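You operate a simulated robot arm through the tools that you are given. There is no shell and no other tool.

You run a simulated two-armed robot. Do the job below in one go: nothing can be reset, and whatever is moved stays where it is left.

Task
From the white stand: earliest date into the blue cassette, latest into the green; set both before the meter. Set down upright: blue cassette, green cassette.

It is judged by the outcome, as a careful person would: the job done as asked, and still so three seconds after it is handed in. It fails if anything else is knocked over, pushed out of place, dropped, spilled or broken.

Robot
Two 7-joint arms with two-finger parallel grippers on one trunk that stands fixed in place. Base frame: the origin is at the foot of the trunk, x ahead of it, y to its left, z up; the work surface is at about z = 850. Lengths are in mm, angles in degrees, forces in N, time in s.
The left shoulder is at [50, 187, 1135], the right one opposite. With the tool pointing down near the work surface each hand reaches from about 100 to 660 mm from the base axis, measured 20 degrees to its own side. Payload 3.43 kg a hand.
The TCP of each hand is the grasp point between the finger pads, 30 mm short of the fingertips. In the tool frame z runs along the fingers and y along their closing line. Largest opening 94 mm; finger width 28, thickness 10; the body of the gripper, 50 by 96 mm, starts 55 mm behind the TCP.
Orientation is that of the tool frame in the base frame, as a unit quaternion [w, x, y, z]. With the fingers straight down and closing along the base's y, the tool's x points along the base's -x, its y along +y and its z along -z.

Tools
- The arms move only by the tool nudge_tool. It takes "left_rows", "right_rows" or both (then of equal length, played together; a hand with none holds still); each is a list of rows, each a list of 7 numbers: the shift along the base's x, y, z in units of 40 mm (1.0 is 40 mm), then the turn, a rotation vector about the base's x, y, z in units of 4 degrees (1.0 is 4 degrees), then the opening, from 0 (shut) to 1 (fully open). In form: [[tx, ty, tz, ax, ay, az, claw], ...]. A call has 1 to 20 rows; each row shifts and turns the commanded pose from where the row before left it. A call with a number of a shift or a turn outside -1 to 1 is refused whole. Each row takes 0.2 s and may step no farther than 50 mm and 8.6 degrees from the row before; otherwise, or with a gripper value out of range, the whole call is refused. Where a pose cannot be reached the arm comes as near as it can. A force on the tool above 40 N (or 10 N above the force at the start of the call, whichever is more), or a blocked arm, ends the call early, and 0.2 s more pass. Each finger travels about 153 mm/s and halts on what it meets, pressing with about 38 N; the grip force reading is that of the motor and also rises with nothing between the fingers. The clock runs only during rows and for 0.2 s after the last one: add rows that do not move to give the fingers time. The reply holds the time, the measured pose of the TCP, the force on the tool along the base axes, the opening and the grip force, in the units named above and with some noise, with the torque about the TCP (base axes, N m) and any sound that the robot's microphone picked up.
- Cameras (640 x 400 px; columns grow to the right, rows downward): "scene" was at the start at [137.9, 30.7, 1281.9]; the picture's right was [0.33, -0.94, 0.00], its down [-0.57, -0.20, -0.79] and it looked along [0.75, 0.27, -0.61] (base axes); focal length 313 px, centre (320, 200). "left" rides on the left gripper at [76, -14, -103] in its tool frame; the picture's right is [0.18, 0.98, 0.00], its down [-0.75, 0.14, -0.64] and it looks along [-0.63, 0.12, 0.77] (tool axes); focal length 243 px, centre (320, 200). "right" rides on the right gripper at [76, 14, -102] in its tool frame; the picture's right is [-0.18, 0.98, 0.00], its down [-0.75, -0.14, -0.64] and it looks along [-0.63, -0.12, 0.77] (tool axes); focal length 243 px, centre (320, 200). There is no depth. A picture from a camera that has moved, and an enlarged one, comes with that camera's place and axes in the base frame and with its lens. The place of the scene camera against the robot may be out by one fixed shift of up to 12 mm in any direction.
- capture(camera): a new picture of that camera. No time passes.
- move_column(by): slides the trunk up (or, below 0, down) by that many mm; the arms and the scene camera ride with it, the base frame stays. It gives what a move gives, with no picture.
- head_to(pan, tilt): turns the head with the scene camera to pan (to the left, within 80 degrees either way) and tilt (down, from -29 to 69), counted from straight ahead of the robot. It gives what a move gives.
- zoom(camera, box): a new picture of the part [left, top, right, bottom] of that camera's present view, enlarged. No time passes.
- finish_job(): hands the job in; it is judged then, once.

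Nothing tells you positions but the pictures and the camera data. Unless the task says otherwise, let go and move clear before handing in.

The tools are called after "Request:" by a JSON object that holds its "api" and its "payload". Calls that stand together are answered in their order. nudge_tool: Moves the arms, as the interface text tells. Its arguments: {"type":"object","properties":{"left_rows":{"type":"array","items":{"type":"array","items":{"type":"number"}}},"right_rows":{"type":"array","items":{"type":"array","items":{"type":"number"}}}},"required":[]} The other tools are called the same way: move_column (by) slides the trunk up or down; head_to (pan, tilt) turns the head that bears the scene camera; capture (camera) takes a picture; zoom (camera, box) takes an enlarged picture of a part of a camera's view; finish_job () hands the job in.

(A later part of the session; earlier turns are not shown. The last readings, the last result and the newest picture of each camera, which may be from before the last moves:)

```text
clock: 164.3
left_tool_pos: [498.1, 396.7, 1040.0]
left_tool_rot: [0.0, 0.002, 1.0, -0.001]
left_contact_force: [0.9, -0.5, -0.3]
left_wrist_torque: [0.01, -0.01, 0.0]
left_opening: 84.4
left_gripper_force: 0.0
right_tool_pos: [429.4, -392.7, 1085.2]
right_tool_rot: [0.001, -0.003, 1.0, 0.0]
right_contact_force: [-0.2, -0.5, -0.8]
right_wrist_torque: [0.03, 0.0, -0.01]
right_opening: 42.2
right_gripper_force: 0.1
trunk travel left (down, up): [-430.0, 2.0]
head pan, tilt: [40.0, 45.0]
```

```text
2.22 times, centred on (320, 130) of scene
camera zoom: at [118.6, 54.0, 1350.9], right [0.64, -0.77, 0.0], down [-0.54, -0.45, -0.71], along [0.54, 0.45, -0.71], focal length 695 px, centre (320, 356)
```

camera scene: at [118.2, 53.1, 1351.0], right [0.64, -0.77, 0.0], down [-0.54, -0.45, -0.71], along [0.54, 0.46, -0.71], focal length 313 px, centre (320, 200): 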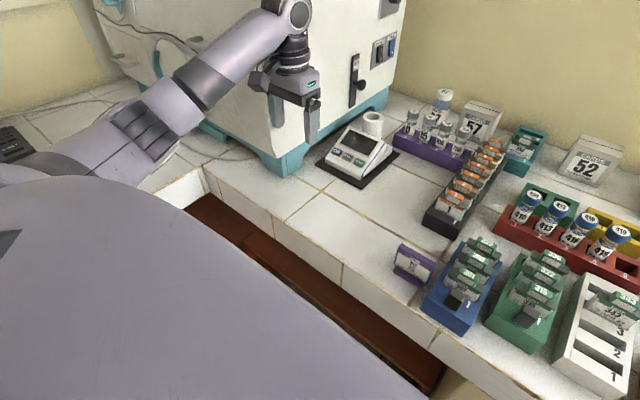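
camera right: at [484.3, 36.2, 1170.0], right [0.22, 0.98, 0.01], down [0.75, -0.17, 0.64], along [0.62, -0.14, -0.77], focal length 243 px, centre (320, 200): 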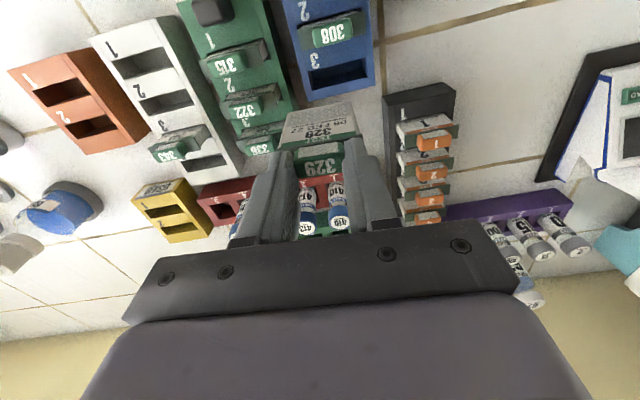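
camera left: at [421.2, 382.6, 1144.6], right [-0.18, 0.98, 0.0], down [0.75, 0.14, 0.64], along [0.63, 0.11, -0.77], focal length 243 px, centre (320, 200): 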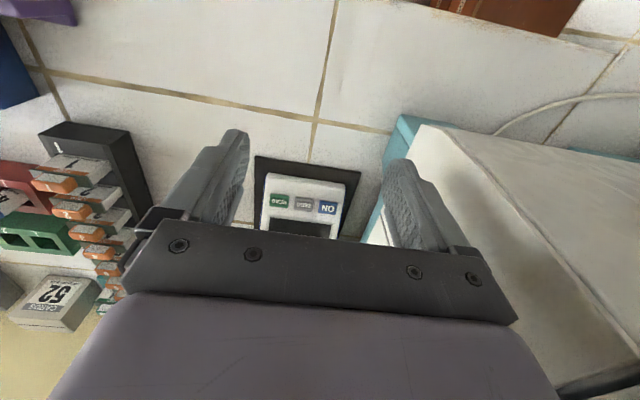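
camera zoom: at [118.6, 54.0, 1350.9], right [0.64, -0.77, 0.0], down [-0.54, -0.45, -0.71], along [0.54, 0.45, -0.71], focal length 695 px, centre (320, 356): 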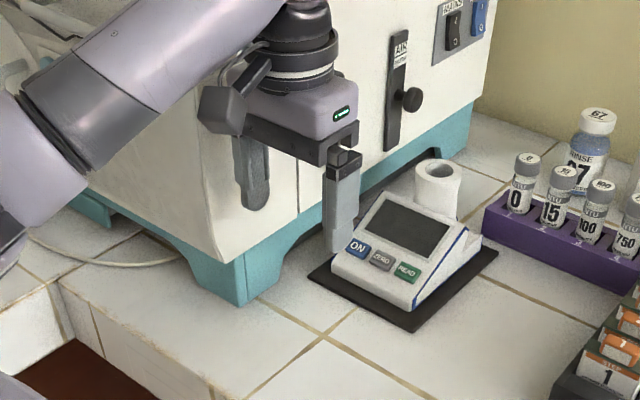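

The hand is clear again and the machine looks undisturbed; its side is at about y≈483 near x≥500, so I'll keep the left spot at y≈427. Returning to blue to grip it near x=500, behind the job sign.

Request:
{"api": "nudge_tool", "payload": {"left_rows": [[0, -0.9, 0, 0, 0, 0, 0.9], [0, -0.95, 0, 0, 0, 0, 0.9], [0, -0.95, 0, 0, 0, 0, 0.9], [0, -0.95, 0, 0, 0, 0, 0.9], [0, -0.95, 0, 0, 0, 0, 0.9], [0, -0.95, 0, 0, 0, 0, 0.9], [0, -0.95, 0, 0, 0, 0, 0.9], [0, -0.95, 0, 0, 0, 0, 0.9], [0, -0.95, 0, 0, 0, 0, 0.9], [0, -0.3, 0, 0, 0, 0, 0.9], [0, 0, 0, 0, 0, 0, 0.9], [0, 0, 0, 0, 0, 0, 0.9]]}}

Request:
{"api": "capture", "payload": {"camera": "left"}}

Request:
{"api": "zoom", "payload": {"camera": "left", "box": [260, 0, 460, 130]}}

Request:
{"api": "zoom", "payload": {"camera": "left", "box": [250, 90, 390, 190]}}

```text
clock: 166.9
left_tool_pos: [499.0, 45.4, 1041.5]
left_tool_rot: [0.0, 0.002, 1.0, -0.001]
left_contact_force: [0.4, 0.2, 0.4]
left_wrist_torque: [0.02, 0.0, 0.03]
left_opening: 84.5
left_gripper_force: 0.0
right_tool_pos: [428.8, -393.5, 1085.0]
right_tool_rot: [0.001, -0.003, 1.0, 0.0]
right_contact_force: [0.5, -0.3, 0.5]
right_wrist_torque: [-0.01, 0.02, -0.02]
right_opening: 42.6
right_gripper_force: 0.0
trunk travel left (down, up): [-430.0, 2.0]
head pan, tilt: [40.0, 45.0]
```

```text
taken
camera left: at [421.5, 31.3, 1145.5], right [-0.18, 0.98, 0.0], down [0.75, 0.14, 0.64], along [0.63, 0.11, -0.77], focal length 243 px, centre (320, 200)
```

left: 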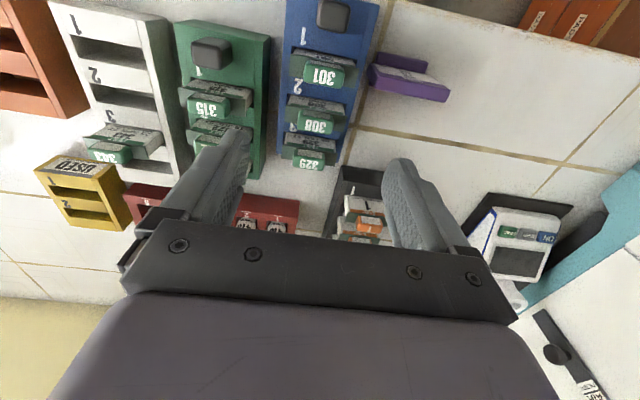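

```text
3.08 times, centred on (360, 65) of left
camera zoom: at [421.5, 31.3, 1145.5], right [-0.18, 0.98, 0.0], down [0.75, 0.14, 0.64], along [0.63, 0.11, -0.77], focal length 746 px, centre (197, 615)
```

zoom: 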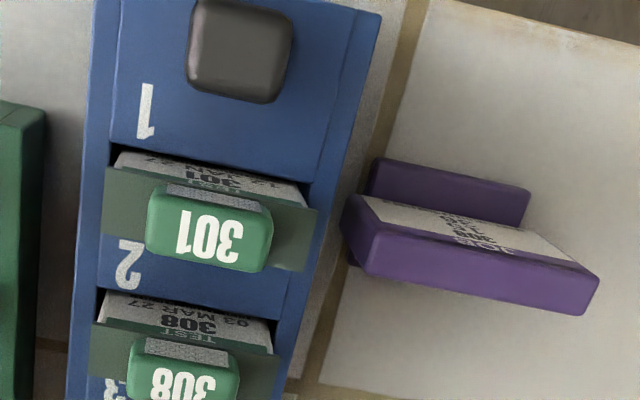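

```text
4.00 times, centred on (320, 140) of left
camera zoom: at [421.5, 31.3, 1145.5], right [-0.18, 0.98, 0.0], down [0.75, 0.14, 0.64], along [0.63, 0.11, -0.77], focal length 970 px, centre (320, 440)
```

zoom: 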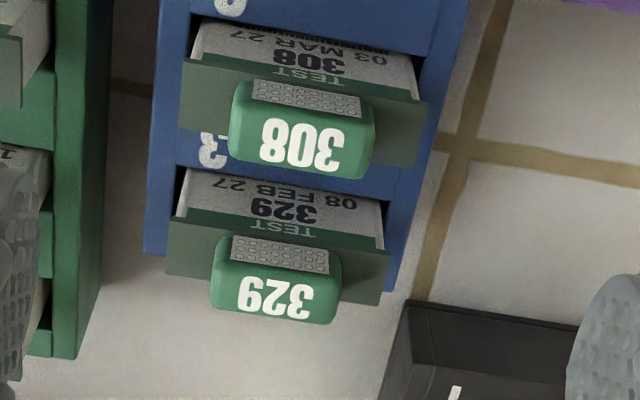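

Blue sits square: rear edge x=566.5, y about 7 to 80, centre about (492.5, 44). Moving to (505, 44) and lowering so the fingers straddle it just behind the sign.

Request:
{"api": "nudge_tool", "payload": {"left_rows": [[0.15, -0.035, -0.5, 0, 0, 0, 0.9], [0, 0, -0.7, 0, 0, 0, 0.9], [0, 0, -0.7, 0, 0, 0, 0.9], [0, 0, -0.5, 0, 0, 0, 0.9], [0, 0, 0, 0, 0, 0, 0.9], [0, 0, 0, 0, 0, 0, 0.9]]}}

Request:
{"api": "capture", "payload": {"camera": "left"}}

Request:
{"api": "zoom", "payload": {"camera": "left", "box": [200, 60, 440, 210]}}

```text
clock: 168.3
left_tool_pos: [507.5, 44.2, 944.0]
left_tool_rot: [0.0, 0.002, 1.0, -0.002]
left_contact_force: [0.3, -0.1, -0.3]
left_wrist_torque: [0.02, -0.03, 0.02]
left_opening: 84.4
left_gripper_force: 0.0
right_tool_pos: [428.7, -393.0, 1085.8]
right_tool_rot: [0.0, -0.002, 1.0, 0.0]
right_contact_force: [0.7, 0.0, 0.9]
right_wrist_torque: [0.02, -0.02, 0.0]
right_opening: 42.3
right_gripper_force: 0.2
trunk travel left (down, up): [-430.0, 2.0]
head pan, tilt: [40.0, 45.0]
```

```text
taken
camera left: at [430.4, 30.6, 1048.2], right [-0.18, 0.98, 0.0], down [0.75, 0.14, 0.64], along [0.63, 0.11, -0.77], focal length 243 px, centre (320, 200)
```

left: 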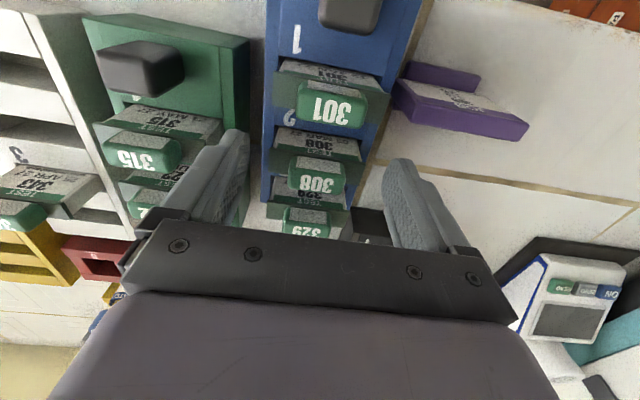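

```text
2.67 times, centred on (320, 135) of left
camera zoom: at [430.4, 30.6, 1048.2], right [-0.18, 0.98, 0.0], down [0.75, 0.14, 0.64], along [0.63, 0.11, -0.77], focal length 647 px, centre (320, 373)
```

zoom: 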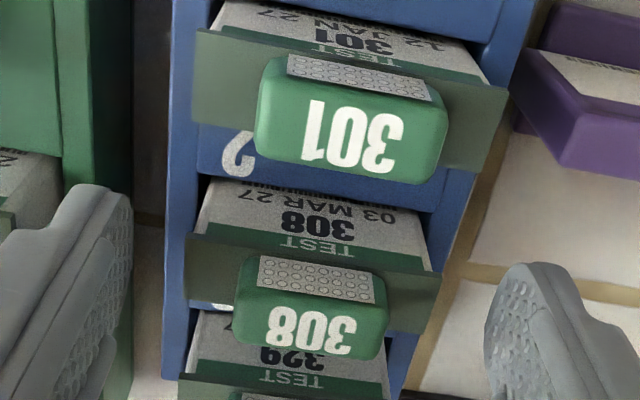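

Request:
{"api": "nudge_tool", "payload": {"left_rows": [[0, 0, -0.25, 0, 0, 0, 0.9], [0, 0, -0.25, 0, 0, 0, 0.9], [0, 0, 0, 0, 0, 0, 0.9]]}}

Request:
{"api": "head_to", "payload": {"pan": 5, "tilt": 50}}

Request:
{"api": "capture", "payload": {"camera": "scene"}}

Request:
{"api": "zoom", "payload": {"camera": "left", "box": [200, 60, 440, 210]}}

```text
clock: 169.1
left_tool_pos: [506.1, 43.8, 923.7]
left_tool_rot: [0.001, 0.002, 1.0, 0.0]
left_contact_force: [-1.0, -0.2, 0.4]
left_wrist_torque: [-0.03, 0.03, 0.01]
left_opening: 84.6
left_gripper_force: 0.0
right_tool_pos: [430.1, -392.8, 1085.6]
right_tool_rot: [0.0, -0.002, 1.0, 0.0]
right_contact_force: [-1.2, 0.0, -0.2]
right_wrist_torque: [0.02, -0.01, 0.03]
right_opening: 42.2
right_gripper_force: 0.0
trunk travel left (down, up): [-430.0, 2.0]
head pan, tilt: [40.0, 45.0]
```

```text
clock: 170.1
left_tool_pos: [505.8, 43.2, 925.2]
left_tool_rot: [0.0, 0.001, 1.0, -0.002]
left_contact_force: [0.5, -0.3, 0.8]
left_wrist_torque: [0.02, 0.0, 0.02]
left_opening: 84.4
left_gripper_force: 0.0
right_tool_pos: [429.4, -392.9, 1085.5]
right_tool_rot: [0.001, -0.003, 1.0, 0.0]
right_contact_force: [0.4, 0.8, -0.2]
right_wrist_torque: [0.03, -0.02, -0.02]
right_opening: 42.4
right_gripper_force: 0.1
trunk travel left (down, up): [-430.0, 2.0]
head pan, tilt: [5.0, 50.0]
```

```text
taken
camera scene: at [133.0, 8.6, 1344.0], right [0.09, -1.0, 0.0], down [-0.76, -0.07, -0.64], along [0.64, 0.06, -0.77], focal length 313 px, centre (320, 200)
```

scene: 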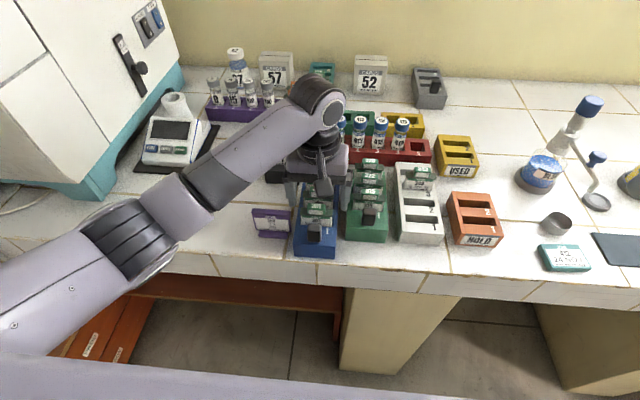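

```text
2.67 times, centred on (320, 135) of left
camera zoom: at [429.3, 28.9, 1029.5], right [-0.18, 0.98, 0.0], down [0.75, 0.14, 0.64], along [0.63, 0.11, -0.77], focal length 647 px, centre (320, 373)
```

zoom: 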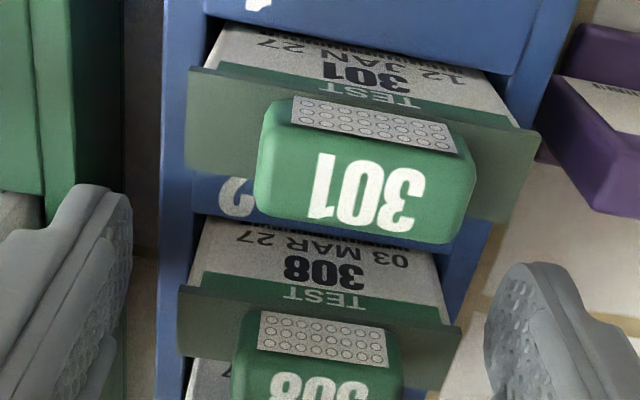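

Request:
{"api": "nudge_tool", "payload": {"left_rows": [[0, 0.01, -0.2, 0, 0, 0, 0.9], [0, 0, -0.2, 0, 0, 0, 0.9], [0, 0, -0.15, 0, 0, 0, 0.9], [0, 0, 0, 0, 0, 0, 0.9]]}}

Request:
{"api": "zoom", "payload": {"camera": "scene", "box": [240, 130, 400, 270]}}

```text
clock: 171.1
left_tool_pos: [507.1, 41.9, 902.7]
left_tool_rot: [0.0, 0.002, 1.0, -0.001]
left_contact_force: [0.5, 0.3, 0.1]
left_wrist_torque: [0.02, -0.02, -0.01]
left_opening: 84.6
left_gripper_force: 0.1
right_tool_pos: [429.5, -392.9, 1085.5]
right_tool_rot: [0.001, -0.003, 1.0, 0.0]
right_contact_force: [-0.6, -0.1, 0.4]
right_wrist_torque: [0.01, 0.0, -0.02]
right_opening: 42.4
right_gripper_force: 0.0
trunk travel left (down, up): [-430.0, 2.0]
head pan, tilt: [5.0, 50.0]
```

```text
2.86 times, centred on (320, 200) of scene
camera zoom: at [133.0, 8.5, 1344.0], right [0.09, -1.0, 0.0], down [-0.76, -0.07, -0.64], along [0.64, 0.06, -0.77], focal length 893 px, centre (320, 200)
```

zoom: 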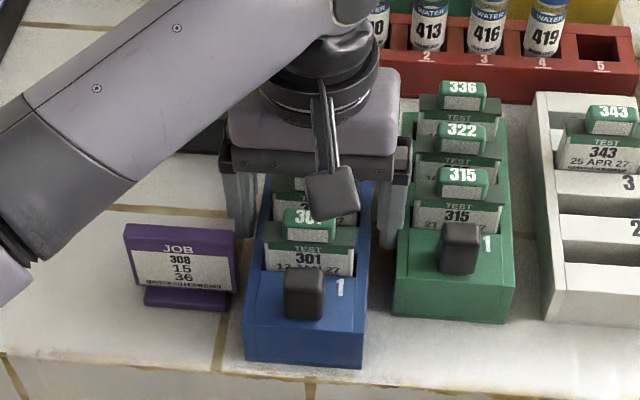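

Request:
{"api": "nudge_tool", "payload": {"left_rows": [[0, 0.02, 0, 0, 0, 0, 0.85], [0, 0, 0, 0, 0, 0, 0.8], [0, 0, 0, 0, 0, 0, 0.6], [0, 0, 0, 0, 0, 0, 0.4], [0, 0, 0, 0, 0, 0, 0]]}}

Request:
{"api": "nudge_tool", "payload": {"left_rows": [[0, 0, 0.1, 0, 0, 0, 0], [0, 0, 0.25, 0, 0, 0, 0], [0, 0, 0.25, 0, 0, 0, 0], [0, 0, 0, 0, 0, 0, 0]]}}

Request:
{"api": "zoom", "payload": {"camera": "scene", "box": [240, 130, 400, 270]}}

Request:
{"api": "capture", "payload": {"camera": "left"}}

```text
clock: 172.3
left_tool_pos: [507.2, 43.0, 903.5]
left_tool_rot: [0.0, 0.002, 1.0, 0.0]
left_contact_force: [-0.2, -0.9, -0.4]
left_wrist_torque: [0.03, -0.15, -0.07]
left_opening: 74.1
left_gripper_force: 37.7
right_tool_pos: [429.4, -393.3, 1084.1]
right_tool_rot: [0.001, -0.002, 1.0, 0.0]
right_contact_force: [-0.4, 0.3, -0.5]
right_wrist_torque: [0.02, -0.02, -0.02]
right_opening: 42.2
right_gripper_force: 0.1
trunk travel left (down, up): [-430.0, 2.0]
head pan, tilt: [5.0, 50.0]
```

```text
clock: 173.3
left_tool_pos: [508.2, 44.9, 927.2]
left_tool_rot: [0.0, 0.002, 1.0, -0.002]
left_contact_force: [-0.2, -0.2, -2.8]
left_wrist_torque: [0.0, -0.02, 0.01]
left_opening: 74.1
left_gripper_force: 38.4
right_tool_pos: [430.2, -392.8, 1084.4]
right_tool_rot: [0.001, -0.003, 1.0, -0.001]
right_contact_force: [0.4, 1.1, -0.1]
right_wrist_torque: [0.0, 0.0, 0.01]
right_opening: 42.1
right_gripper_force: 0.0
trunk travel left (down, up): [-430.0, 2.0]
head pan, tilt: [5.0, 50.0]
```

```text
2.86 times, centred on (320, 200) of scene
camera zoom: at [133.2, 8.5, 1344.0], right [0.09, -1.0, 0.0], down [-0.76, -0.07, -0.64], along [0.64, 0.06, -0.77], focal length 893 px, centre (320, 200)
```

zoom: 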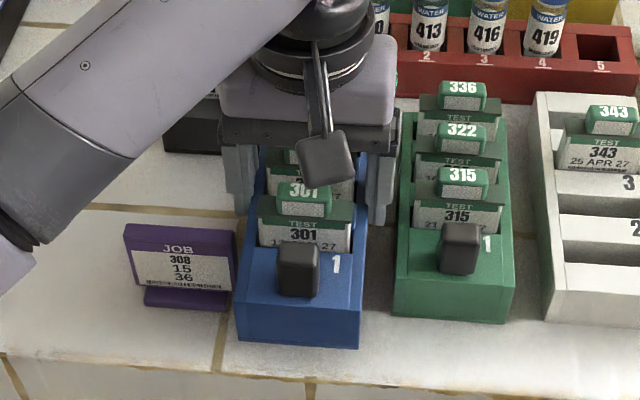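

```text
taken
camera left: at [430.4, 31.3, 1031.8], right [-0.18, 0.98, 0.0], down [0.75, 0.14, 0.64], along [0.63, 0.11, -0.77], focal length 243 px, centre (320, 200)
```

left: 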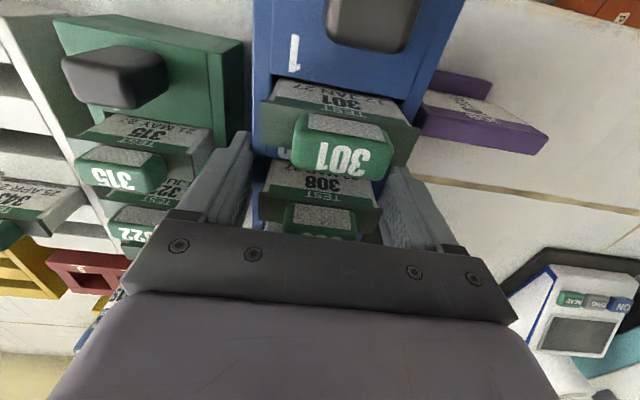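

Blue is lifted level (2.8 N weight). Raising it well above the sign and carrying it across toward the meter.

Request:
{"api": "nudge_tool", "payload": {"left_rows": [[0, 0, 0.6, 0, 0, 0, 0], [0, 0, 0.7, 0, 0, 0, 0], [0, 0, 0.7, 0, 0, 0, 0], [0, 0.5, 0, 0, 0, 0, 0], [0, 0.8, 0, 0, 0, 0, 0], [0, 0.8, 0, 0, 0, 0, 0], [0, 0.8, 0, 0, 0, 0, 0], [0, 0.8, 0, 0, 0, 0, 0], [0, 0.8, 0, 0, 0, 0, 0], [0, 0.8, 0, 0, 0, 0, 0], [0, 0.8, 0, 0, 0, 0, 0], [0, 0.8, 0, 0, 0, 0, 0], [0, 0.8, 0, 0, 0, 0, 0], [0, 0.5, 0, 0, 0, 0, 0], [0, 0.3, 0, 0, 0, 0, 0], [0, 0, 0, 0, 0, 0, 0], [0, 0, 0, 0, 0, 0, 0]]}}

Request:
{"api": "head_to", "payload": {"pan": 35, "tilt": 42}}

Request:
{"api": "capture", "payload": {"camera": "scene"}}

Request:
{"api": "capture", "payload": {"camera": "left"}}

```text
clock: 176.9
left_tool_pos: [505.7, 384.4, 1007.6]
left_tool_rot: [-0.001, 0.002, 1.0, -0.001]
left_contact_force: [0.4, 0.0, -1.2]
left_wrist_torque: [-0.01, -0.04, 0.0]
left_opening: 74.1
left_gripper_force: 38.2
right_tool_pos: [428.6, -393.2, 1084.1]
right_tool_rot: [0.001, -0.003, 1.0, -0.001]
right_contact_force: [1.4, -0.3, 0.7]
right_wrist_torque: [0.01, 0.04, 0.02]
right_opening: 42.4
right_gripper_force: 0.0
trunk travel left (down, up): [-430.0, 2.0]
head pan, tilt: [5.0, 50.0]
```

```text
clock: 177.9
left_tool_pos: [505.7, 384.5, 1005.8]
left_tool_rot: [0.001, 0.002, 1.0, -0.001]
left_contact_force: [-0.3, -0.6, -1.4]
left_wrist_torque: [0.02, 0.0, 0.01]
left_opening: 74.2
left_gripper_force: 37.9
right_tool_pos: [430.2, -392.3, 1084.3]
right_tool_rot: [0.002, -0.003, 1.0, 0.0]
right_contact_force: [-0.1, -0.2, 0.3]
right_wrist_torque: [0.02, 0.0, 0.01]
right_opening: 42.2
right_gripper_force: 0.2
trunk travel left (down, up): [-430.0, 2.0]
head pan, tilt: [35.0, 42.0]
```

```text
taken
camera scene: at [125.0, 49.8, 1355.2], right [0.57, -0.82, 0.0], down [-0.55, -0.38, -0.74], along [0.61, 0.43, -0.67], focal length 313 px, centre (320, 200)
```

scene: 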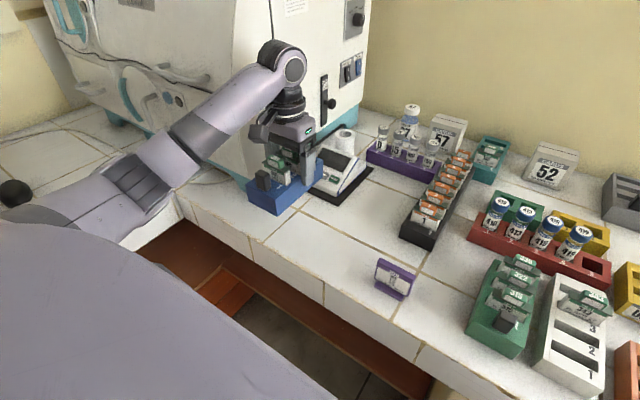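

```text
taken
camera left: at [429.2, 370.4, 1110.9], right [-0.18, 0.98, 0.0], down [0.75, 0.14, 0.64], along [0.63, 0.11, -0.77], focal length 243 px, centre (320, 200)
```

left: 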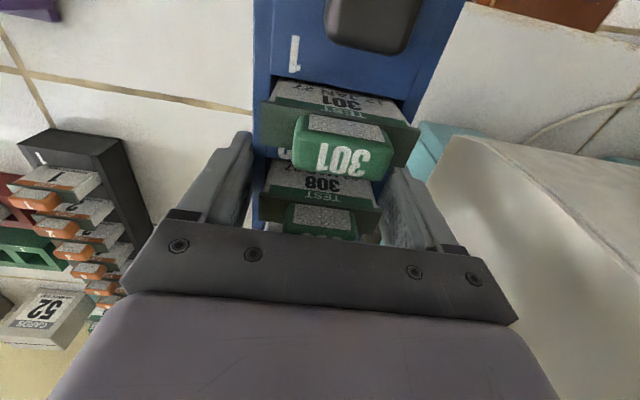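

Request:
{"api": "zoom", "payload": {"camera": "scene", "box": [200, 90, 400, 230]}}

Request:
{"api": "zoom", "payload": {"camera": "left", "box": [400, 80, 640, 260]}}

```text
2.86 times, centred on (300, 160) of scene
camera zoom: at [125.0, 49.8, 1355.2], right [0.57, -0.82, 0.0], down [-0.55, -0.38, -0.74], along [0.61, 0.43, -0.67], focal length 893 px, centre (377, 314)
```

zoom: 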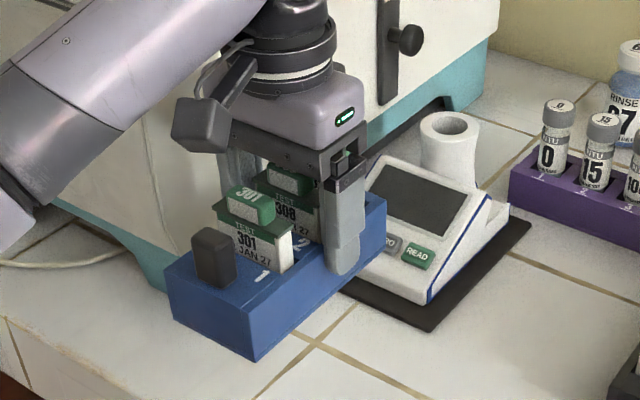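

```text
2.22 times, centred on (520, 170) of left
camera zoom: at [429.2, 370.4, 1110.9], right [-0.18, 0.98, 0.0], down [0.75, 0.14, 0.64], along [0.63, 0.11, -0.77], focal length 539 px, centre (-124, 267)
```

zoom: 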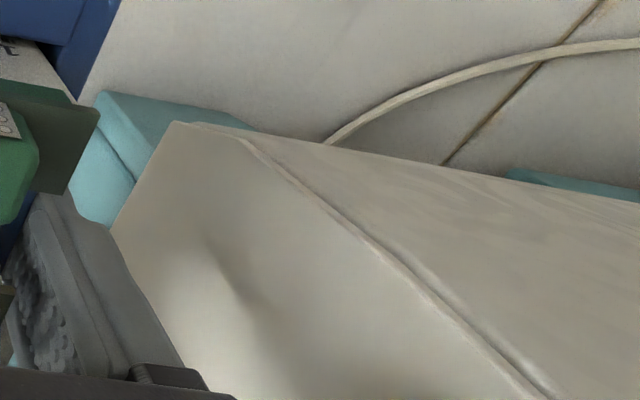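

Blue hangs level in front of the meter. Moving to y=425 and checking clearance from the machine before lowering.

Request:
{"api": "nudge_tool", "payload": {"left_rows": [[0, 0.4, 0, 0, 0, 0, 0], [0, 0.4, 0, 0, 0, 0, 0], [0, 0.2, 0, 0, 0, 0, 0], [0, 0, 0, 0, 0, 0, 0], [0, 0, 0, 0, 0, 0, 0]]}}

Request:
{"api": "zoom", "payload": {"camera": "scene", "box": [200, 90, 400, 230]}}

Request:
{"api": "zoom", "payload": {"camera": "left", "box": [240, 0, 480, 150]}}

```text
clock: 179.1
left_tool_pos: [506.0, 423.1, 1006.9]
left_tool_rot: [0.0, 0.002, 1.0, -0.001]
left_contact_force: [-0.3, 0.1, -2.8]
left_wrist_torque: [0.0, 0.0, 0.0]
left_opening: 74.5
left_gripper_force: 38.0
right_tool_pos: [429.3, -393.7, 1084.6]
right_tool_rot: [0.001, -0.003, 1.0, 0.0]
right_contact_force: [-0.6, 0.2, -0.5]
right_wrist_torque: [-0.01, 0.03, 0.01]
right_opening: 42.2
right_gripper_force: 0.0
trunk travel left (down, up): [-430.0, 2.0]
head pan, tilt: [35.0, 42.0]
```

```text
2.86 times, centred on (300, 160) of scene
camera zoom: at [125.0, 49.9, 1355.2], right [0.57, -0.82, 0.0], down [-0.55, -0.38, -0.74], along [0.61, 0.43, -0.67], focal length 893 px, centre (377, 314)
```

zoom: 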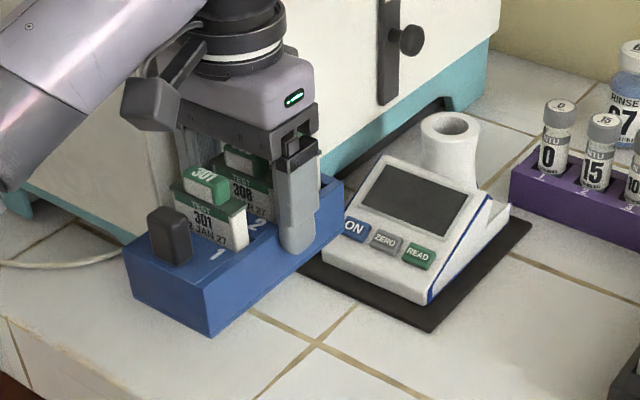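

```text
2.67 times, centred on (360, 75) of left
camera zoom: at [429.1, 409.5, 1111.3], right [-0.18, 0.98, 0.0], down [0.75, 0.14, 0.64], along [0.63, 0.11, -0.77], focal length 647 px, centre (213, 533)
```

zoom: 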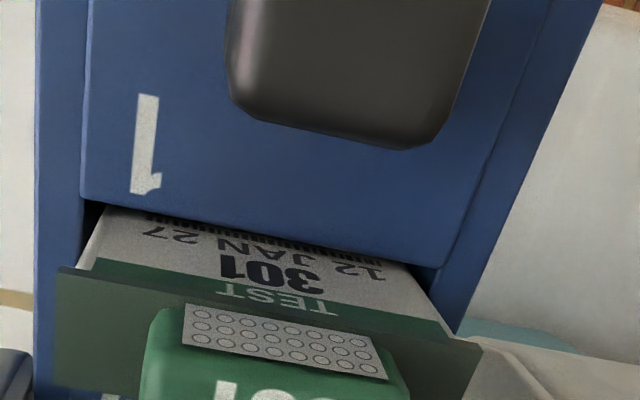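

Clear on all sides. Lowering blue.

Request:
{"api": "nudge_tool", "payload": {"left_rows": [[0, 0, -0.5, 0, 0, 0, 0], [0, 0, -0.6, 0, 0, 0, 0], [0, 0, -0.6, 0, 0, 0, 0], [0, 0, -0.5, 0, 0, 0, 0], [0, 0, -0.2, 0, 0, 0, 0], [0, 0, 0, 0, 0, 0, 0], [0, 0, 0, 0, 0, 0, 0]]}}

Request:
{"api": "zoom", "payload": {"camera": "scene", "box": [200, 90, 400, 230]}}

```text
clock: 180.7
left_tool_pos: [508.2, 424.5, 910.8]
left_tool_rot: [0.0, 0.001, 1.0, -0.001]
left_contact_force: [0.3, -0.6, -1.6]
left_wrist_torque: [0.01, -0.02, -0.03]
left_opening: 74.3
left_gripper_force: 38.3
right_tool_pos: [429.6, -393.0, 1084.0]
right_tool_rot: [0.002, -0.002, 1.0, -0.001]
right_contact_force: [-0.6, 0.2, -1.1]
right_wrist_torque: [0.0, 0.0, -0.01]
right_opening: 42.1
right_gripper_force: 0.1
trunk travel left (down, up): [-430.0, 2.0]
head pan, tilt: [35.0, 42.0]
```

```text
2.86 times, centred on (300, 160) of scene
camera zoom: at [125.0, 49.9, 1355.2], right [0.57, -0.82, 0.0], down [-0.55, -0.38, -0.74], along [0.61, 0.43, -0.67], focal length 893 px, centre (377, 314)
```

zoom: 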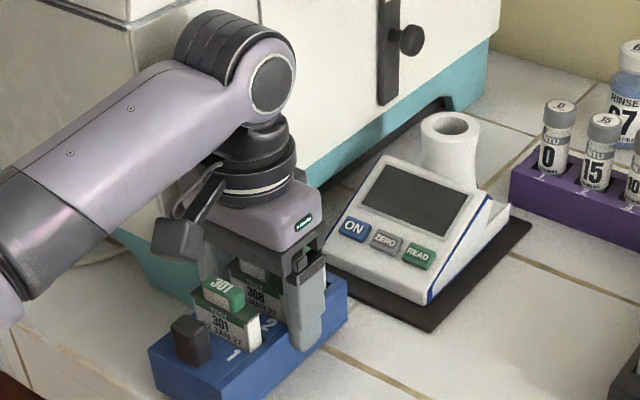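

Request:
{"api": "nudge_tool", "payload": {"left_rows": [[0, 0, -0.08, 0, 0, 0, 0], [0, 0, -0.05, 0, 0, 0, 0], [0, 0, -0.03, 0, 0, 0, 0], [0, 0, 0, 0, 0, 0, 0]]}}

Request:
{"api": "nudge_tool", "payload": {"left_rows": [[0, 0, -0.025, 0, 0, 0, 0], [0, 0, 0, 0, 0, 0, 0]]}}

```text
clock: 181.7
left_tool_pos: [507.3, 424.5, 905.8]
left_tool_rot: [0.0, 0.002, 1.0, 0.0]
left_contact_force: [0.0, 0.3, -1.7]
left_wrist_torque: [-0.01, -0.01, -0.02]
left_opening: 74.1
left_gripper_force: 38.8
right_tool_pos: [429.7, -392.0, 1085.3]
right_tool_rot: [0.001, -0.002, 1.0, 0.0]
right_contact_force: [0.5, -0.3, -0.3]
right_wrist_torque: [-0.01, -0.01, 0.0]
right_opening: 42.1
right_gripper_force: 0.1
trunk travel left (down, up): [-430.0, 2.0]
head pan, tilt: [35.0, 42.0]
```

```text
clock: 182.3
left_tool_pos: [506.7, 424.0, 903.5]
left_tool_rot: [0.0, 0.003, 1.0, -0.001]
left_contact_force: [0.8, 0.3, -1.3]
left_wrist_torque: [0.0, 0.04, -0.01]
left_opening: 74.3
left_gripper_force: 38.0
right_tool_pos: [430.0, -393.1, 1085.5]
right_tool_rot: [0.001, -0.003, 1.0, -0.001]
right_contact_force: [-0.4, 0.2, 0.0]
right_wrist_torque: [0.02, -0.02, -0.02]
right_opening: 42.4
right_gripper_force: 0.0
trunk travel left (down, up): [-430.0, 2.0]
head pan, tilt: [35.0, 42.0]
```

Request:
{"api": "nudge_tool", "payload": {"left_rows": [[0, 0, -0.025, 0, 0, 0, 0], [0, 0, 0, 0, 0, 0, 0]]}}

Request:
{"api": "nudge_tool", "payload": {"left_rows": [[0, 0, -0.02, 0, 0, 0, 0], [0, 0, 0, 0, 0, 0, 0]]}}

```text
clock: 182.9
left_tool_pos: [507.0, 422.8, 902.6]
left_tool_rot: [0.002, 0.001, 1.0, 0.0]
left_contact_force: [1.2, 0.1, 3.9]
left_wrist_torque: [0.23, 0.4, -0.09]
left_opening: 74.1
left_gripper_force: 38.0
right_tool_pos: [429.8, -392.7, 1084.6]
right_tool_rot: [0.001, -0.003, 1.0, -0.001]
right_contact_force: [0.4, -0.3, 0.9]
right_wrist_torque: [-0.01, -0.01, 0.02]
right_opening: 42.2
right_gripper_force: 0.1
trunk travel left (down, up): [-430.0, 2.0]
head pan, tilt: [35.0, 42.0]
```

```text
clock: 183.5
left_tool_pos: [508.2, 422.8, 902.2]
left_tool_rot: [0.0, 0.002, 1.0, 0.0]
left_contact_force: [3.3, 1.9, 13.1]
left_wrist_torque: [0.09, 1.13, -0.12]
left_opening: 74.4
left_gripper_force: 37.8
right_tool_pos: [429.9, -393.6, 1085.2]
right_tool_rot: [0.001, -0.003, 1.0, 0.001]
right_contact_force: [-0.8, -0.1, 0.4]
right_wrist_torque: [0.0, -0.02, -0.02]
right_opening: 42.5
right_gripper_force: 0.0
trunk travel left (down, up): [-430.0, 2.0]
head pan, tilt: [35.0, 42.0]
```

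Blue is on the bench (13 N). Opening just a few millimetres and rising straight up.

Request:
{"api": "nudge_tool", "payload": {"left_rows": [[0, 0, 0, 0, 0, 0, 0.86], [0, 0, 0, 0, 0, 0, 0.86], [0, 0, 0.1, 0, 0, 0, 0.86], [0, 0, 0.3, 0, 0, 0, 0.86], [0, 0, 0.6, 0, 0, 0, 0.86], [0, 0, 0.8, 0, 0, 0, 0.86], [0, -0.2, 0.8, 0, 0, 0, 0.86], [0, -0.3, 0.6, 0, 0, 0, 0.86], [0, 0, 0, 0, 0, 0, 0.86]]}}

Request:
{"api": "capture", "payload": {"camera": "left"}}

Request:
{"api": "zoom", "payload": {"camera": "scene", "box": [200, 90, 400, 230]}}

```text
clock: 185.5
left_tool_pos: [507.5, 405.0, 1028.1]
left_tool_rot: [0.0, 0.002, 1.0, -0.002]
left_contact_force: [0.3, -0.4, -0.6]
left_wrist_torque: [0.01, -0.01, 0.02]
left_opening: 80.8
left_gripper_force: 0.1
right_tool_pos: [429.0, -392.1, 1084.1]
right_tool_rot: [0.001, -0.003, 1.0, 0.0]
right_contact_force: [-0.5, 0.7, -0.1]
right_wrist_torque: [0.02, -0.01, 0.01]
right_opening: 42.2
right_gripper_force: 0.1
trunk travel left (down, up): [-430.0, 2.0]
head pan, tilt: [35.0, 42.0]
```

```text
taken
camera left: at [429.0, 390.8, 1133.9], right [-0.18, 0.98, 0.0], down [0.75, 0.14, 0.64], along [0.63, 0.11, -0.77], focal length 243 px, centre (320, 200)
```

left: 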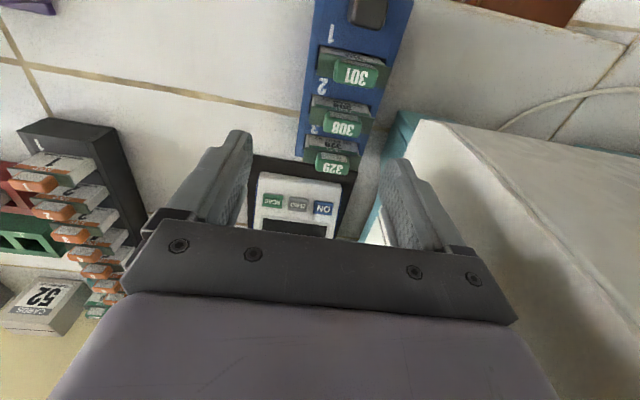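

```text
2.86 times, centred on (300, 160) of scene
camera zoom: at [124.8, 49.9, 1355.2], right [0.57, -0.82, 0.0], down [-0.55, -0.38, -0.74], along [0.61, 0.43, -0.67], focal length 893 px, centre (377, 314)
```

zoom: 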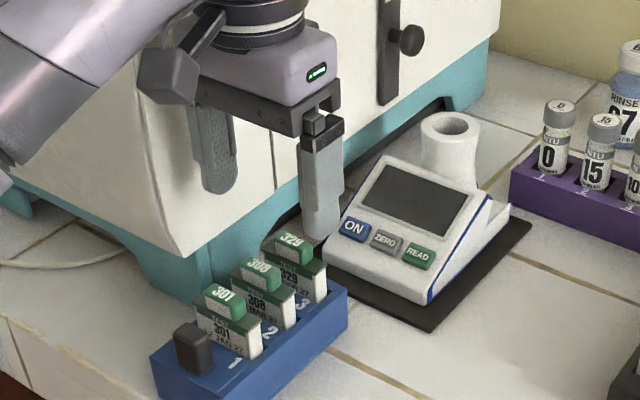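

Blue is upright in front of the meter with all three cards. Next the right hand will shift green to blue's old spot so the left can pick it up comfortably.

Request:
{"api": "nudge_tool", "payload": {"right_rows": [[0.3, 0.9, 0, 0, 0, 0, 0.6], [0.31, 0.95, 0, 0, 0, 0, 0.7], [0.31, 0.95, 0, 0, 0, 0, 0.8], [0.31, 0.95, 0, 0, 0, 0, 0.9], [0.31, 0.95, 0, 0, 0, 0, 0.9], [0.31, 0.95, 0, 0, 0, 0, 0.9], [0.31, 0.95, 0, 0, 0, 0, 0.9], [0.31, 0.95, 0, 0, 0, 0, 0.9], [0.3, 0.98, 0, 0, 0, 0, 0.9], [0, 0, -0.6, 0, 0, 0, 0.9], [0, 0, 0, 0, 0, 0, 0.9], [0, 0, 0, 0, 0, 0, 0.9]]}}

Request:
{"api": "capture", "payload": {"camera": "right"}}

Request:
{"api": "zoom", "payload": {"camera": "right", "box": [230, 20, 410, 140]}}

```text
clock: 188.1
left_tool_pos: [505.0, 404.4, 1029.0]
left_tool_rot: [0.0, 0.001, 1.0, -0.002]
left_contact_force: [0.0, -0.7, 0.4]
left_wrist_torque: [-0.01, -0.01, -0.02]
left_opening: 80.7
left_gripper_force: 0.0
right_tool_pos: [536.8, -52.3, 1057.0]
right_tool_rot: [0.002, -0.002, 1.0, 0.0]
right_contact_force: [-0.2, -0.2, -0.3]
right_wrist_torque: [-0.01, 0.0, 0.0]
right_opening: 84.5
right_gripper_force: 0.1
trunk travel left (down, up): [-430.0, 2.0]
head pan, tilt: [35.0, 42.0]
```

```text
taken
camera right: at [460.7, -38.9, 1160.1], right [0.18, 0.98, 0.0], down [0.75, -0.14, 0.64], along [0.63, -0.12, -0.77], focal length 243 px, centre (320, 200)
```

right: 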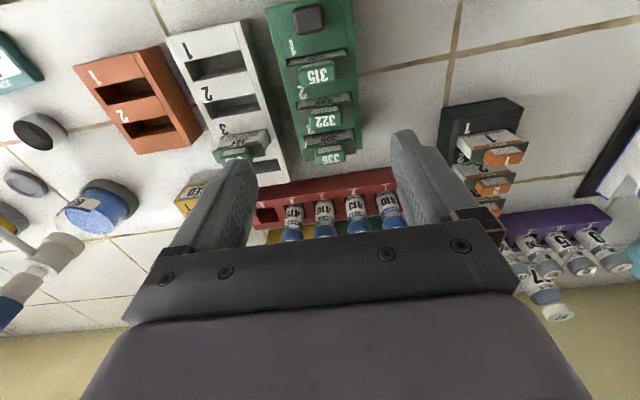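

```text
3.33 times, centred on (320, 80) of right
camera zoom: at [460.7, -38.9, 1160.1], right [0.18, 0.98, 0.0], down [0.75, -0.14, 0.64], along [0.63, -0.12, -0.77], focal length 809 px, centre (320, 600)
```

zoom: 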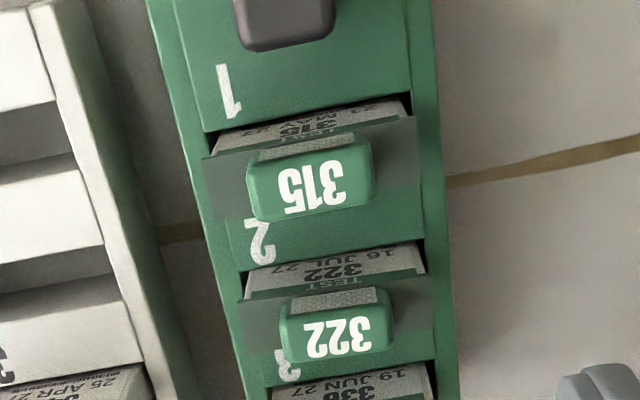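

Request:
{"api": "nudge_tool", "payload": {"right_rows": [[0.08, 0.055, -0.5, 0, 0, 0, 0.9], [0, 0, -0.7, 0, 0, 0, 0.9], [0, 0, -0.7, 0, 0, 0, 0.9], [0, 0, -0.7, 0, 0, 0, 0.9], [0, 0, -0.3, 0, 0, 0, 0.9], [0, 0, 0, 0, 0, 0, 0.9], [0, 0, 0, 0, 0, 0, 0.9]]}}

Request:
{"api": "capture", "payload": {"camera": "right"}}

Request:
{"api": "zoom", "payload": {"camera": "right", "box": [200, 80, 440, 230]}}

Request:
{"api": "head_to", "payload": {"pan": 5, "tilt": 50}}

Request:
{"api": "zoom", "payload": {"camera": "scene", "box": [280, 110, 460, 260]}}

```text
clock: 189.7
left_tool_pos: [506.9, 405.1, 1029.1]
left_tool_rot: [0.0, 0.003, 1.0, 0.0]
left_contact_force: [-0.6, 0.0, 0.0]
left_wrist_torque: [-0.01, -0.01, 0.0]
left_opening: 80.9
left_gripper_force: 0.0
right_tool_pos: [542.5, -51.0, 945.4]
right_tool_rot: [0.001, -0.003, 1.0, 0.0]
right_contact_force: [-0.4, 0.4, -0.5]
right_wrist_torque: [-0.01, 0.02, -0.03]
right_opening: 84.6
right_gripper_force: 0.1
trunk travel left (down, up): [-430.0, 2.0]
head pan, tilt: [35.0, 42.0]
```

```text
taken
camera right: at [465.7, -37.5, 1047.5], right [0.18, 0.98, 0.0], down [0.75, -0.14, 0.64], along [0.63, -0.11, -0.77], focal length 243 px, centre (320, 200)
```

right: 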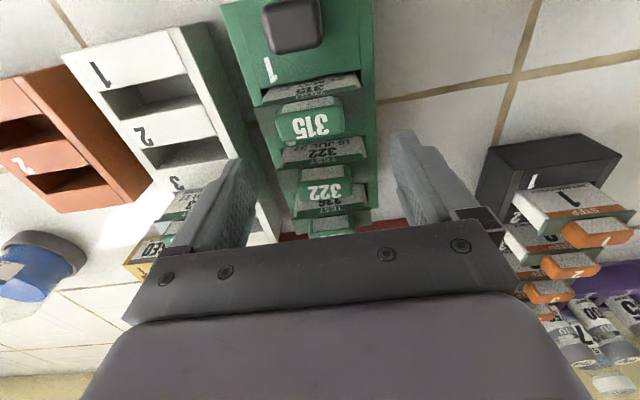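

```text
2.67 times, centred on (320, 155) of right
camera zoom: at [465.7, -37.5, 1047.5], right [0.18, 0.98, 0.0], down [0.75, -0.14, 0.64], along [0.63, -0.11, -0.77], focal length 647 px, centre (320, 320)
```

zoom: 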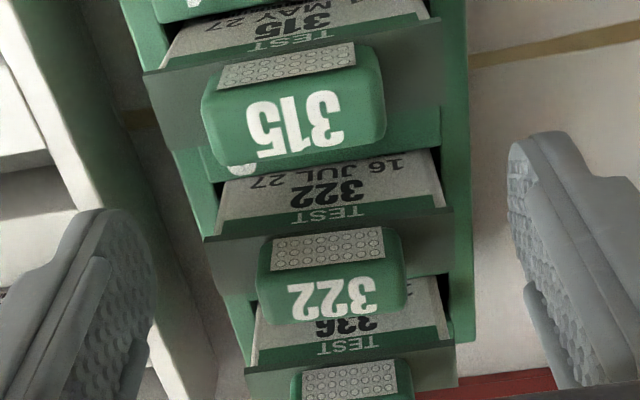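

```text
clock: 190.6
left_tool_pos: [504.7, 405.6, 1029.4]
left_tool_rot: [0.0, 0.002, 1.0, -0.001]
left_contact_force: [0.4, -0.3, 0.4]
left_wrist_torque: [-0.01, 0.03, -0.02]
left_opening: 81.1
left_gripper_force: 0.0
right_tool_pos: [542.6, -51.4, 946.1]
right_tool_rot: [0.0, -0.003, 1.0, 0.0]
right_contact_force: [-0.9, -0.1, -0.3]
right_wrist_torque: [0.01, 0.0, -0.01]
right_opening: 84.6
right_gripper_force: 0.0
trunk travel left (down, up): [-430.0, 2.0]
head pan, tilt: [5.0, 50.0]
```

```text
2.67 times, centred on (370, 185) of scene
camera zoom: at [133.0, 8.6, 1344.0], right [0.09, -1.0, 0.0], down [-0.76, -0.07, -0.64], along [0.64, 0.06, -0.77], focal length 834 px, centre (187, 240)
```

zoom: 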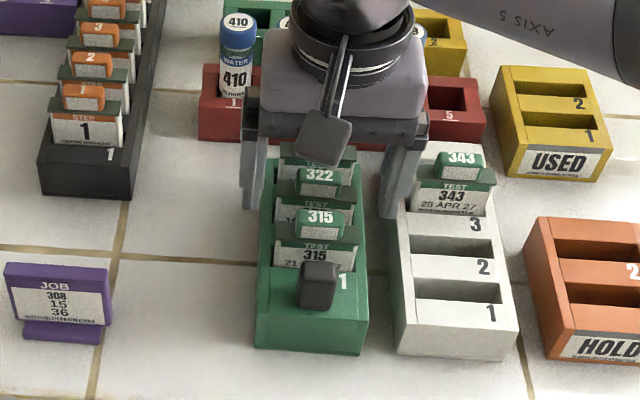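

Request:
{"api": "nudge_tool", "payload": {"right_rows": [[0, 0.03, -0.25, 0, 0, 0, 0.9], [0, 0, -0.25, 0, 0, 0, 0.9], [0, 0, -0.25, 0, 0, 0, 0.9], [0, 0, -0.2, 0, 0, 0, 0.9], [0, 0, -0.12, 0, 0, 0, 0.9], [0, 0, 0, 0, 0, 0, 0.9], [0, 0, 0, 0, 0, 0, 0.9]]}}

Request:
{"api": "zoom", "payload": {"camera": "scene", "box": [280, 110, 460, 260]}}

```text
clock: 192.2
left_tool_pos: [505.5, 405.6, 1028.9]
left_tool_rot: [0.001, 0.001, 1.0, -0.001]
left_contact_force: [0.0, -0.3, -0.7]
left_wrist_torque: [0.02, 0.03, 0.0]
left_opening: 80.9
left_gripper_force: 0.2
right_tool_pos: [541.2, -50.0, 900.1]
right_tool_rot: [0.001, -0.002, 1.0, 0.0]
right_contact_force: [-0.2, -0.5, 0.4]
right_wrist_torque: [0.0, 0.0, 0.01]
right_opening: 84.3
right_gripper_force: 0.1
trunk travel left (down, up): [-430.0, 2.0]
head pan, tilt: [5.0, 50.0]
```

```text
2.67 times, centred on (370, 185) of scene
camera zoom: at [133.0, 8.5, 1344.0], right [0.09, -1.0, 0.0], down [-0.76, -0.07, -0.64], along [0.64, 0.06, -0.77], focal length 834 px, centre (187, 240)
```

zoom: 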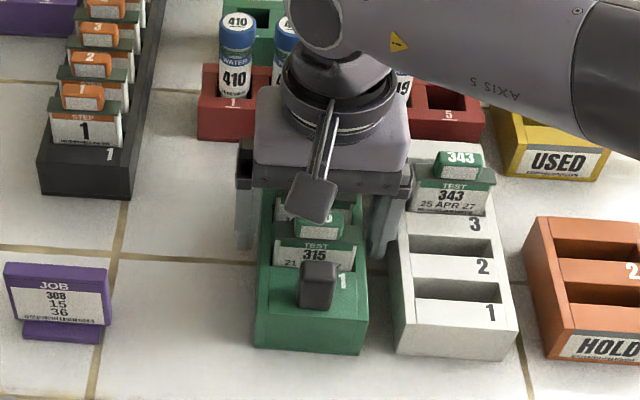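

Request:
{"api": "nudge_tool", "payload": {"right_rows": [[0, 0, 0, 0, 0, 0, 0.85], [0, 0, 0, 0, 0, 0, 0.6], [0, 0, 0, 0, 0, 0, 0.3], [0, 0, 0, 0, 0, 0, 0], [0, 0, 0, 0, 0, 0, 0], [0, 0, 0.1, 0, 0, 0, 0], [0, 0, 0.3, 0, 0, 0, 0], [0, 0, 0.4, 0, 0, 0, 0], [0, 0, 0, 0, 0, 0, 0]]}}

Request:
{"api": "zoom", "payload": {"camera": "scene", "box": [280, 110, 460, 260]}}

```text
clock: 194.2
left_tool_pos: [505.5, 405.5, 1029.6]
left_tool_rot: [0.0, 0.002, 1.0, 0.0]
left_contact_force: [0.2, 0.0, 0.3]
left_wrist_torque: [-0.03, -0.01, 0.04]
left_opening: 80.7
left_gripper_force: 0.1
right_tool_pos: [540.5, -50.5, 932.3]
right_tool_rot: [0.001, -0.003, 1.0, 0.0]
right_contact_force: [-0.2, -0.5, -2.5]
right_wrist_torque: [-0.01, 0.02, -0.01]
right_opening: 74.3
right_gripper_force: 38.2
trunk travel left (down, up): [-430.0, 2.0]
head pan, tilt: [5.0, 50.0]
```

```text
2.67 times, centred on (370, 185) of scene
camera zoom: at [133.3, 8.5, 1343.9], right [0.09, -1.0, 0.0], down [-0.76, -0.07, -0.64], along [0.64, 0.06, -0.77], focal length 834 px, centre (187, 240)
```

zoom: 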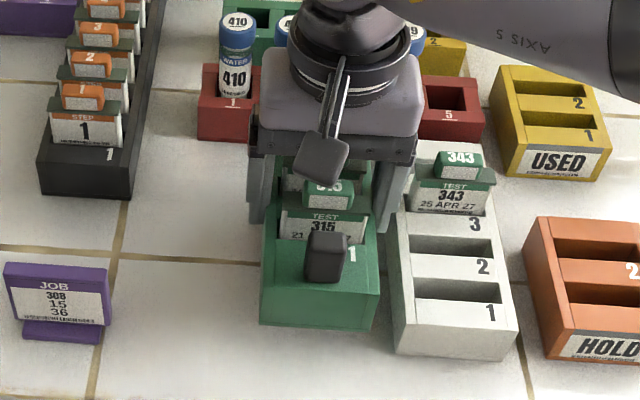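

Green is lifted level. Shifting it to the free area and setting it down.

Request:
{"api": "nudge_tool", "payload": {"right_rows": [[-0.32, 0.6, 0, 0, 0, 0, 0], [-0.32, 0.6, 0, 0, 0, 0, 0], [-0.32, 0.6, 0, 0, 0, 0, 0], [0, 0, 0, 0, 0, 0, 0], [0, 0, -0.4, 0, 0, 0, 0], [0, 0, -0.25, 0, 0, 0, 0], [0, 0, 0, 0, 0, 0, 0], [0, 0, 0, 0, 0, 0, 0]]}}

Request:
{"api": "zoom", "payload": {"camera": "scene", "box": [240, 110, 420, 260]}}

```text
clock: 196.0
left_tool_pos: [504.6, 404.8, 1030.0]
left_tool_rot: [0.0, 0.001, 1.0, -0.002]
left_contact_force: [0.6, -0.4, -1.2]
left_wrist_torque: [-0.01, -0.01, 0.0]
left_opening: 80.8
left_gripper_force: 0.1
right_tool_pos: [501.4, 22.2, 907.9]
right_tool_rot: [0.002, -0.003, 1.0, 0.0]
right_contact_force: [0.4, 0.7, -1.6]
right_wrist_torque: [-0.02, 0.0, 0.0]
right_opening: 74.3
right_gripper_force: 37.8
trunk travel left (down, up): [-430.0, 2.0]
head pan, tilt: [5.0, 50.0]
```

```text
2.67 times, centred on (330, 185) of scene
camera zoom: at [133.2, 8.5, 1344.0], right [0.09, -1.0, 0.0], down [-0.76, -0.07, -0.64], along [0.64, 0.06, -0.77], focal length 834 px, centre (293, 240)
```

zoom: 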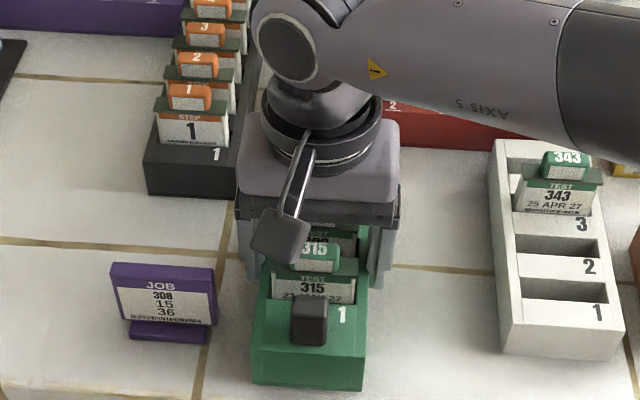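

Request:
{"api": "nudge_tool", "payload": {"right_rows": [[0, 0, -0.08, 0, 0, 0, 0], [0, 0, -0.06, 0, 0, 0, 0], [0, 0, 0, 0, 0, 0, 0]]}}

Request:
{"api": "nudge_tool", "payload": {"right_rows": [[0, 0, -0.03, 0, 0, 0, 0], [0, 0, 0, 0, 0, 0, 0]]}}

Request:
{"api": "nudge_tool", "payload": {"right_rows": [[0, 0, -0.025, 0, 0, 0, 0], [0, 0, 0, 0, 0, 0, 0]]}}

```text
clock: 196.8
left_tool_pos: [505.9, 405.4, 1028.5]
left_tool_rot: [0.0, 0.001, 1.0, 0.0]
left_contact_force: [0.4, -0.1, 0.1]
left_wrist_torque: [-0.01, -0.02, -0.04]
left_opening: 81.0
left_gripper_force: 0.0
right_tool_pos: [503.1, 22.3, 900.4]
right_tool_rot: [0.001, -0.003, 1.0, 0.0]
right_contact_force: [0.0, 0.2, -2.2]
right_wrist_torque: [0.01, -0.03, 0.0]
right_opening: 74.0
right_gripper_force: 38.1
trunk travel left (down, up): [-430.0, 2.0]
head pan, tilt: [5.0, 50.0]
```

```text
clock: 197.4
left_tool_pos: [505.6, 404.4, 1031.2]
left_tool_rot: [0.0, 0.003, 1.0, -0.001]
left_contact_force: [-0.8, 0.2, -0.4]
left_wrist_torque: [-0.01, -0.02, -0.04]
left_opening: 80.6
left_gripper_force: 0.0
right_tool_pos: [503.9, 20.9, 902.0]
right_tool_rot: [0.001, -0.003, 1.0, 0.0]
right_contact_force: [-1.8, -0.5, 4.2]
right_wrist_torque: [-0.03, 0.24, -0.06]
right_opening: 74.5
right_gripper_force: 37.9
trunk travel left (down, up): [-430.0, 2.0]
head pan, tilt: [5.0, 50.0]
```

```text
clock: 198.0
left_tool_pos: [505.3, 403.5, 1029.7]
left_tool_rot: [0.0, 0.001, 1.0, -0.001]
left_contact_force: [0.1, -0.2, -0.1]
left_wrist_torque: [-0.02, 0.01, 0.0]
left_opening: 80.7
left_gripper_force: 0.1
right_tool_pos: [502.4, 22.0, 900.1]
right_tool_rot: [0.001, -0.002, 1.0, 0.001]
right_contact_force: [-0.8, -3.8, 11.2]
right_wrist_torque: [-0.13, 0.94, 0.25]
right_opening: 74.2
right_gripper_force: 37.7
trunk travel left (down, up): [-430.0, 2.0]
head pan, tilt: [5.0, 50.0]
```

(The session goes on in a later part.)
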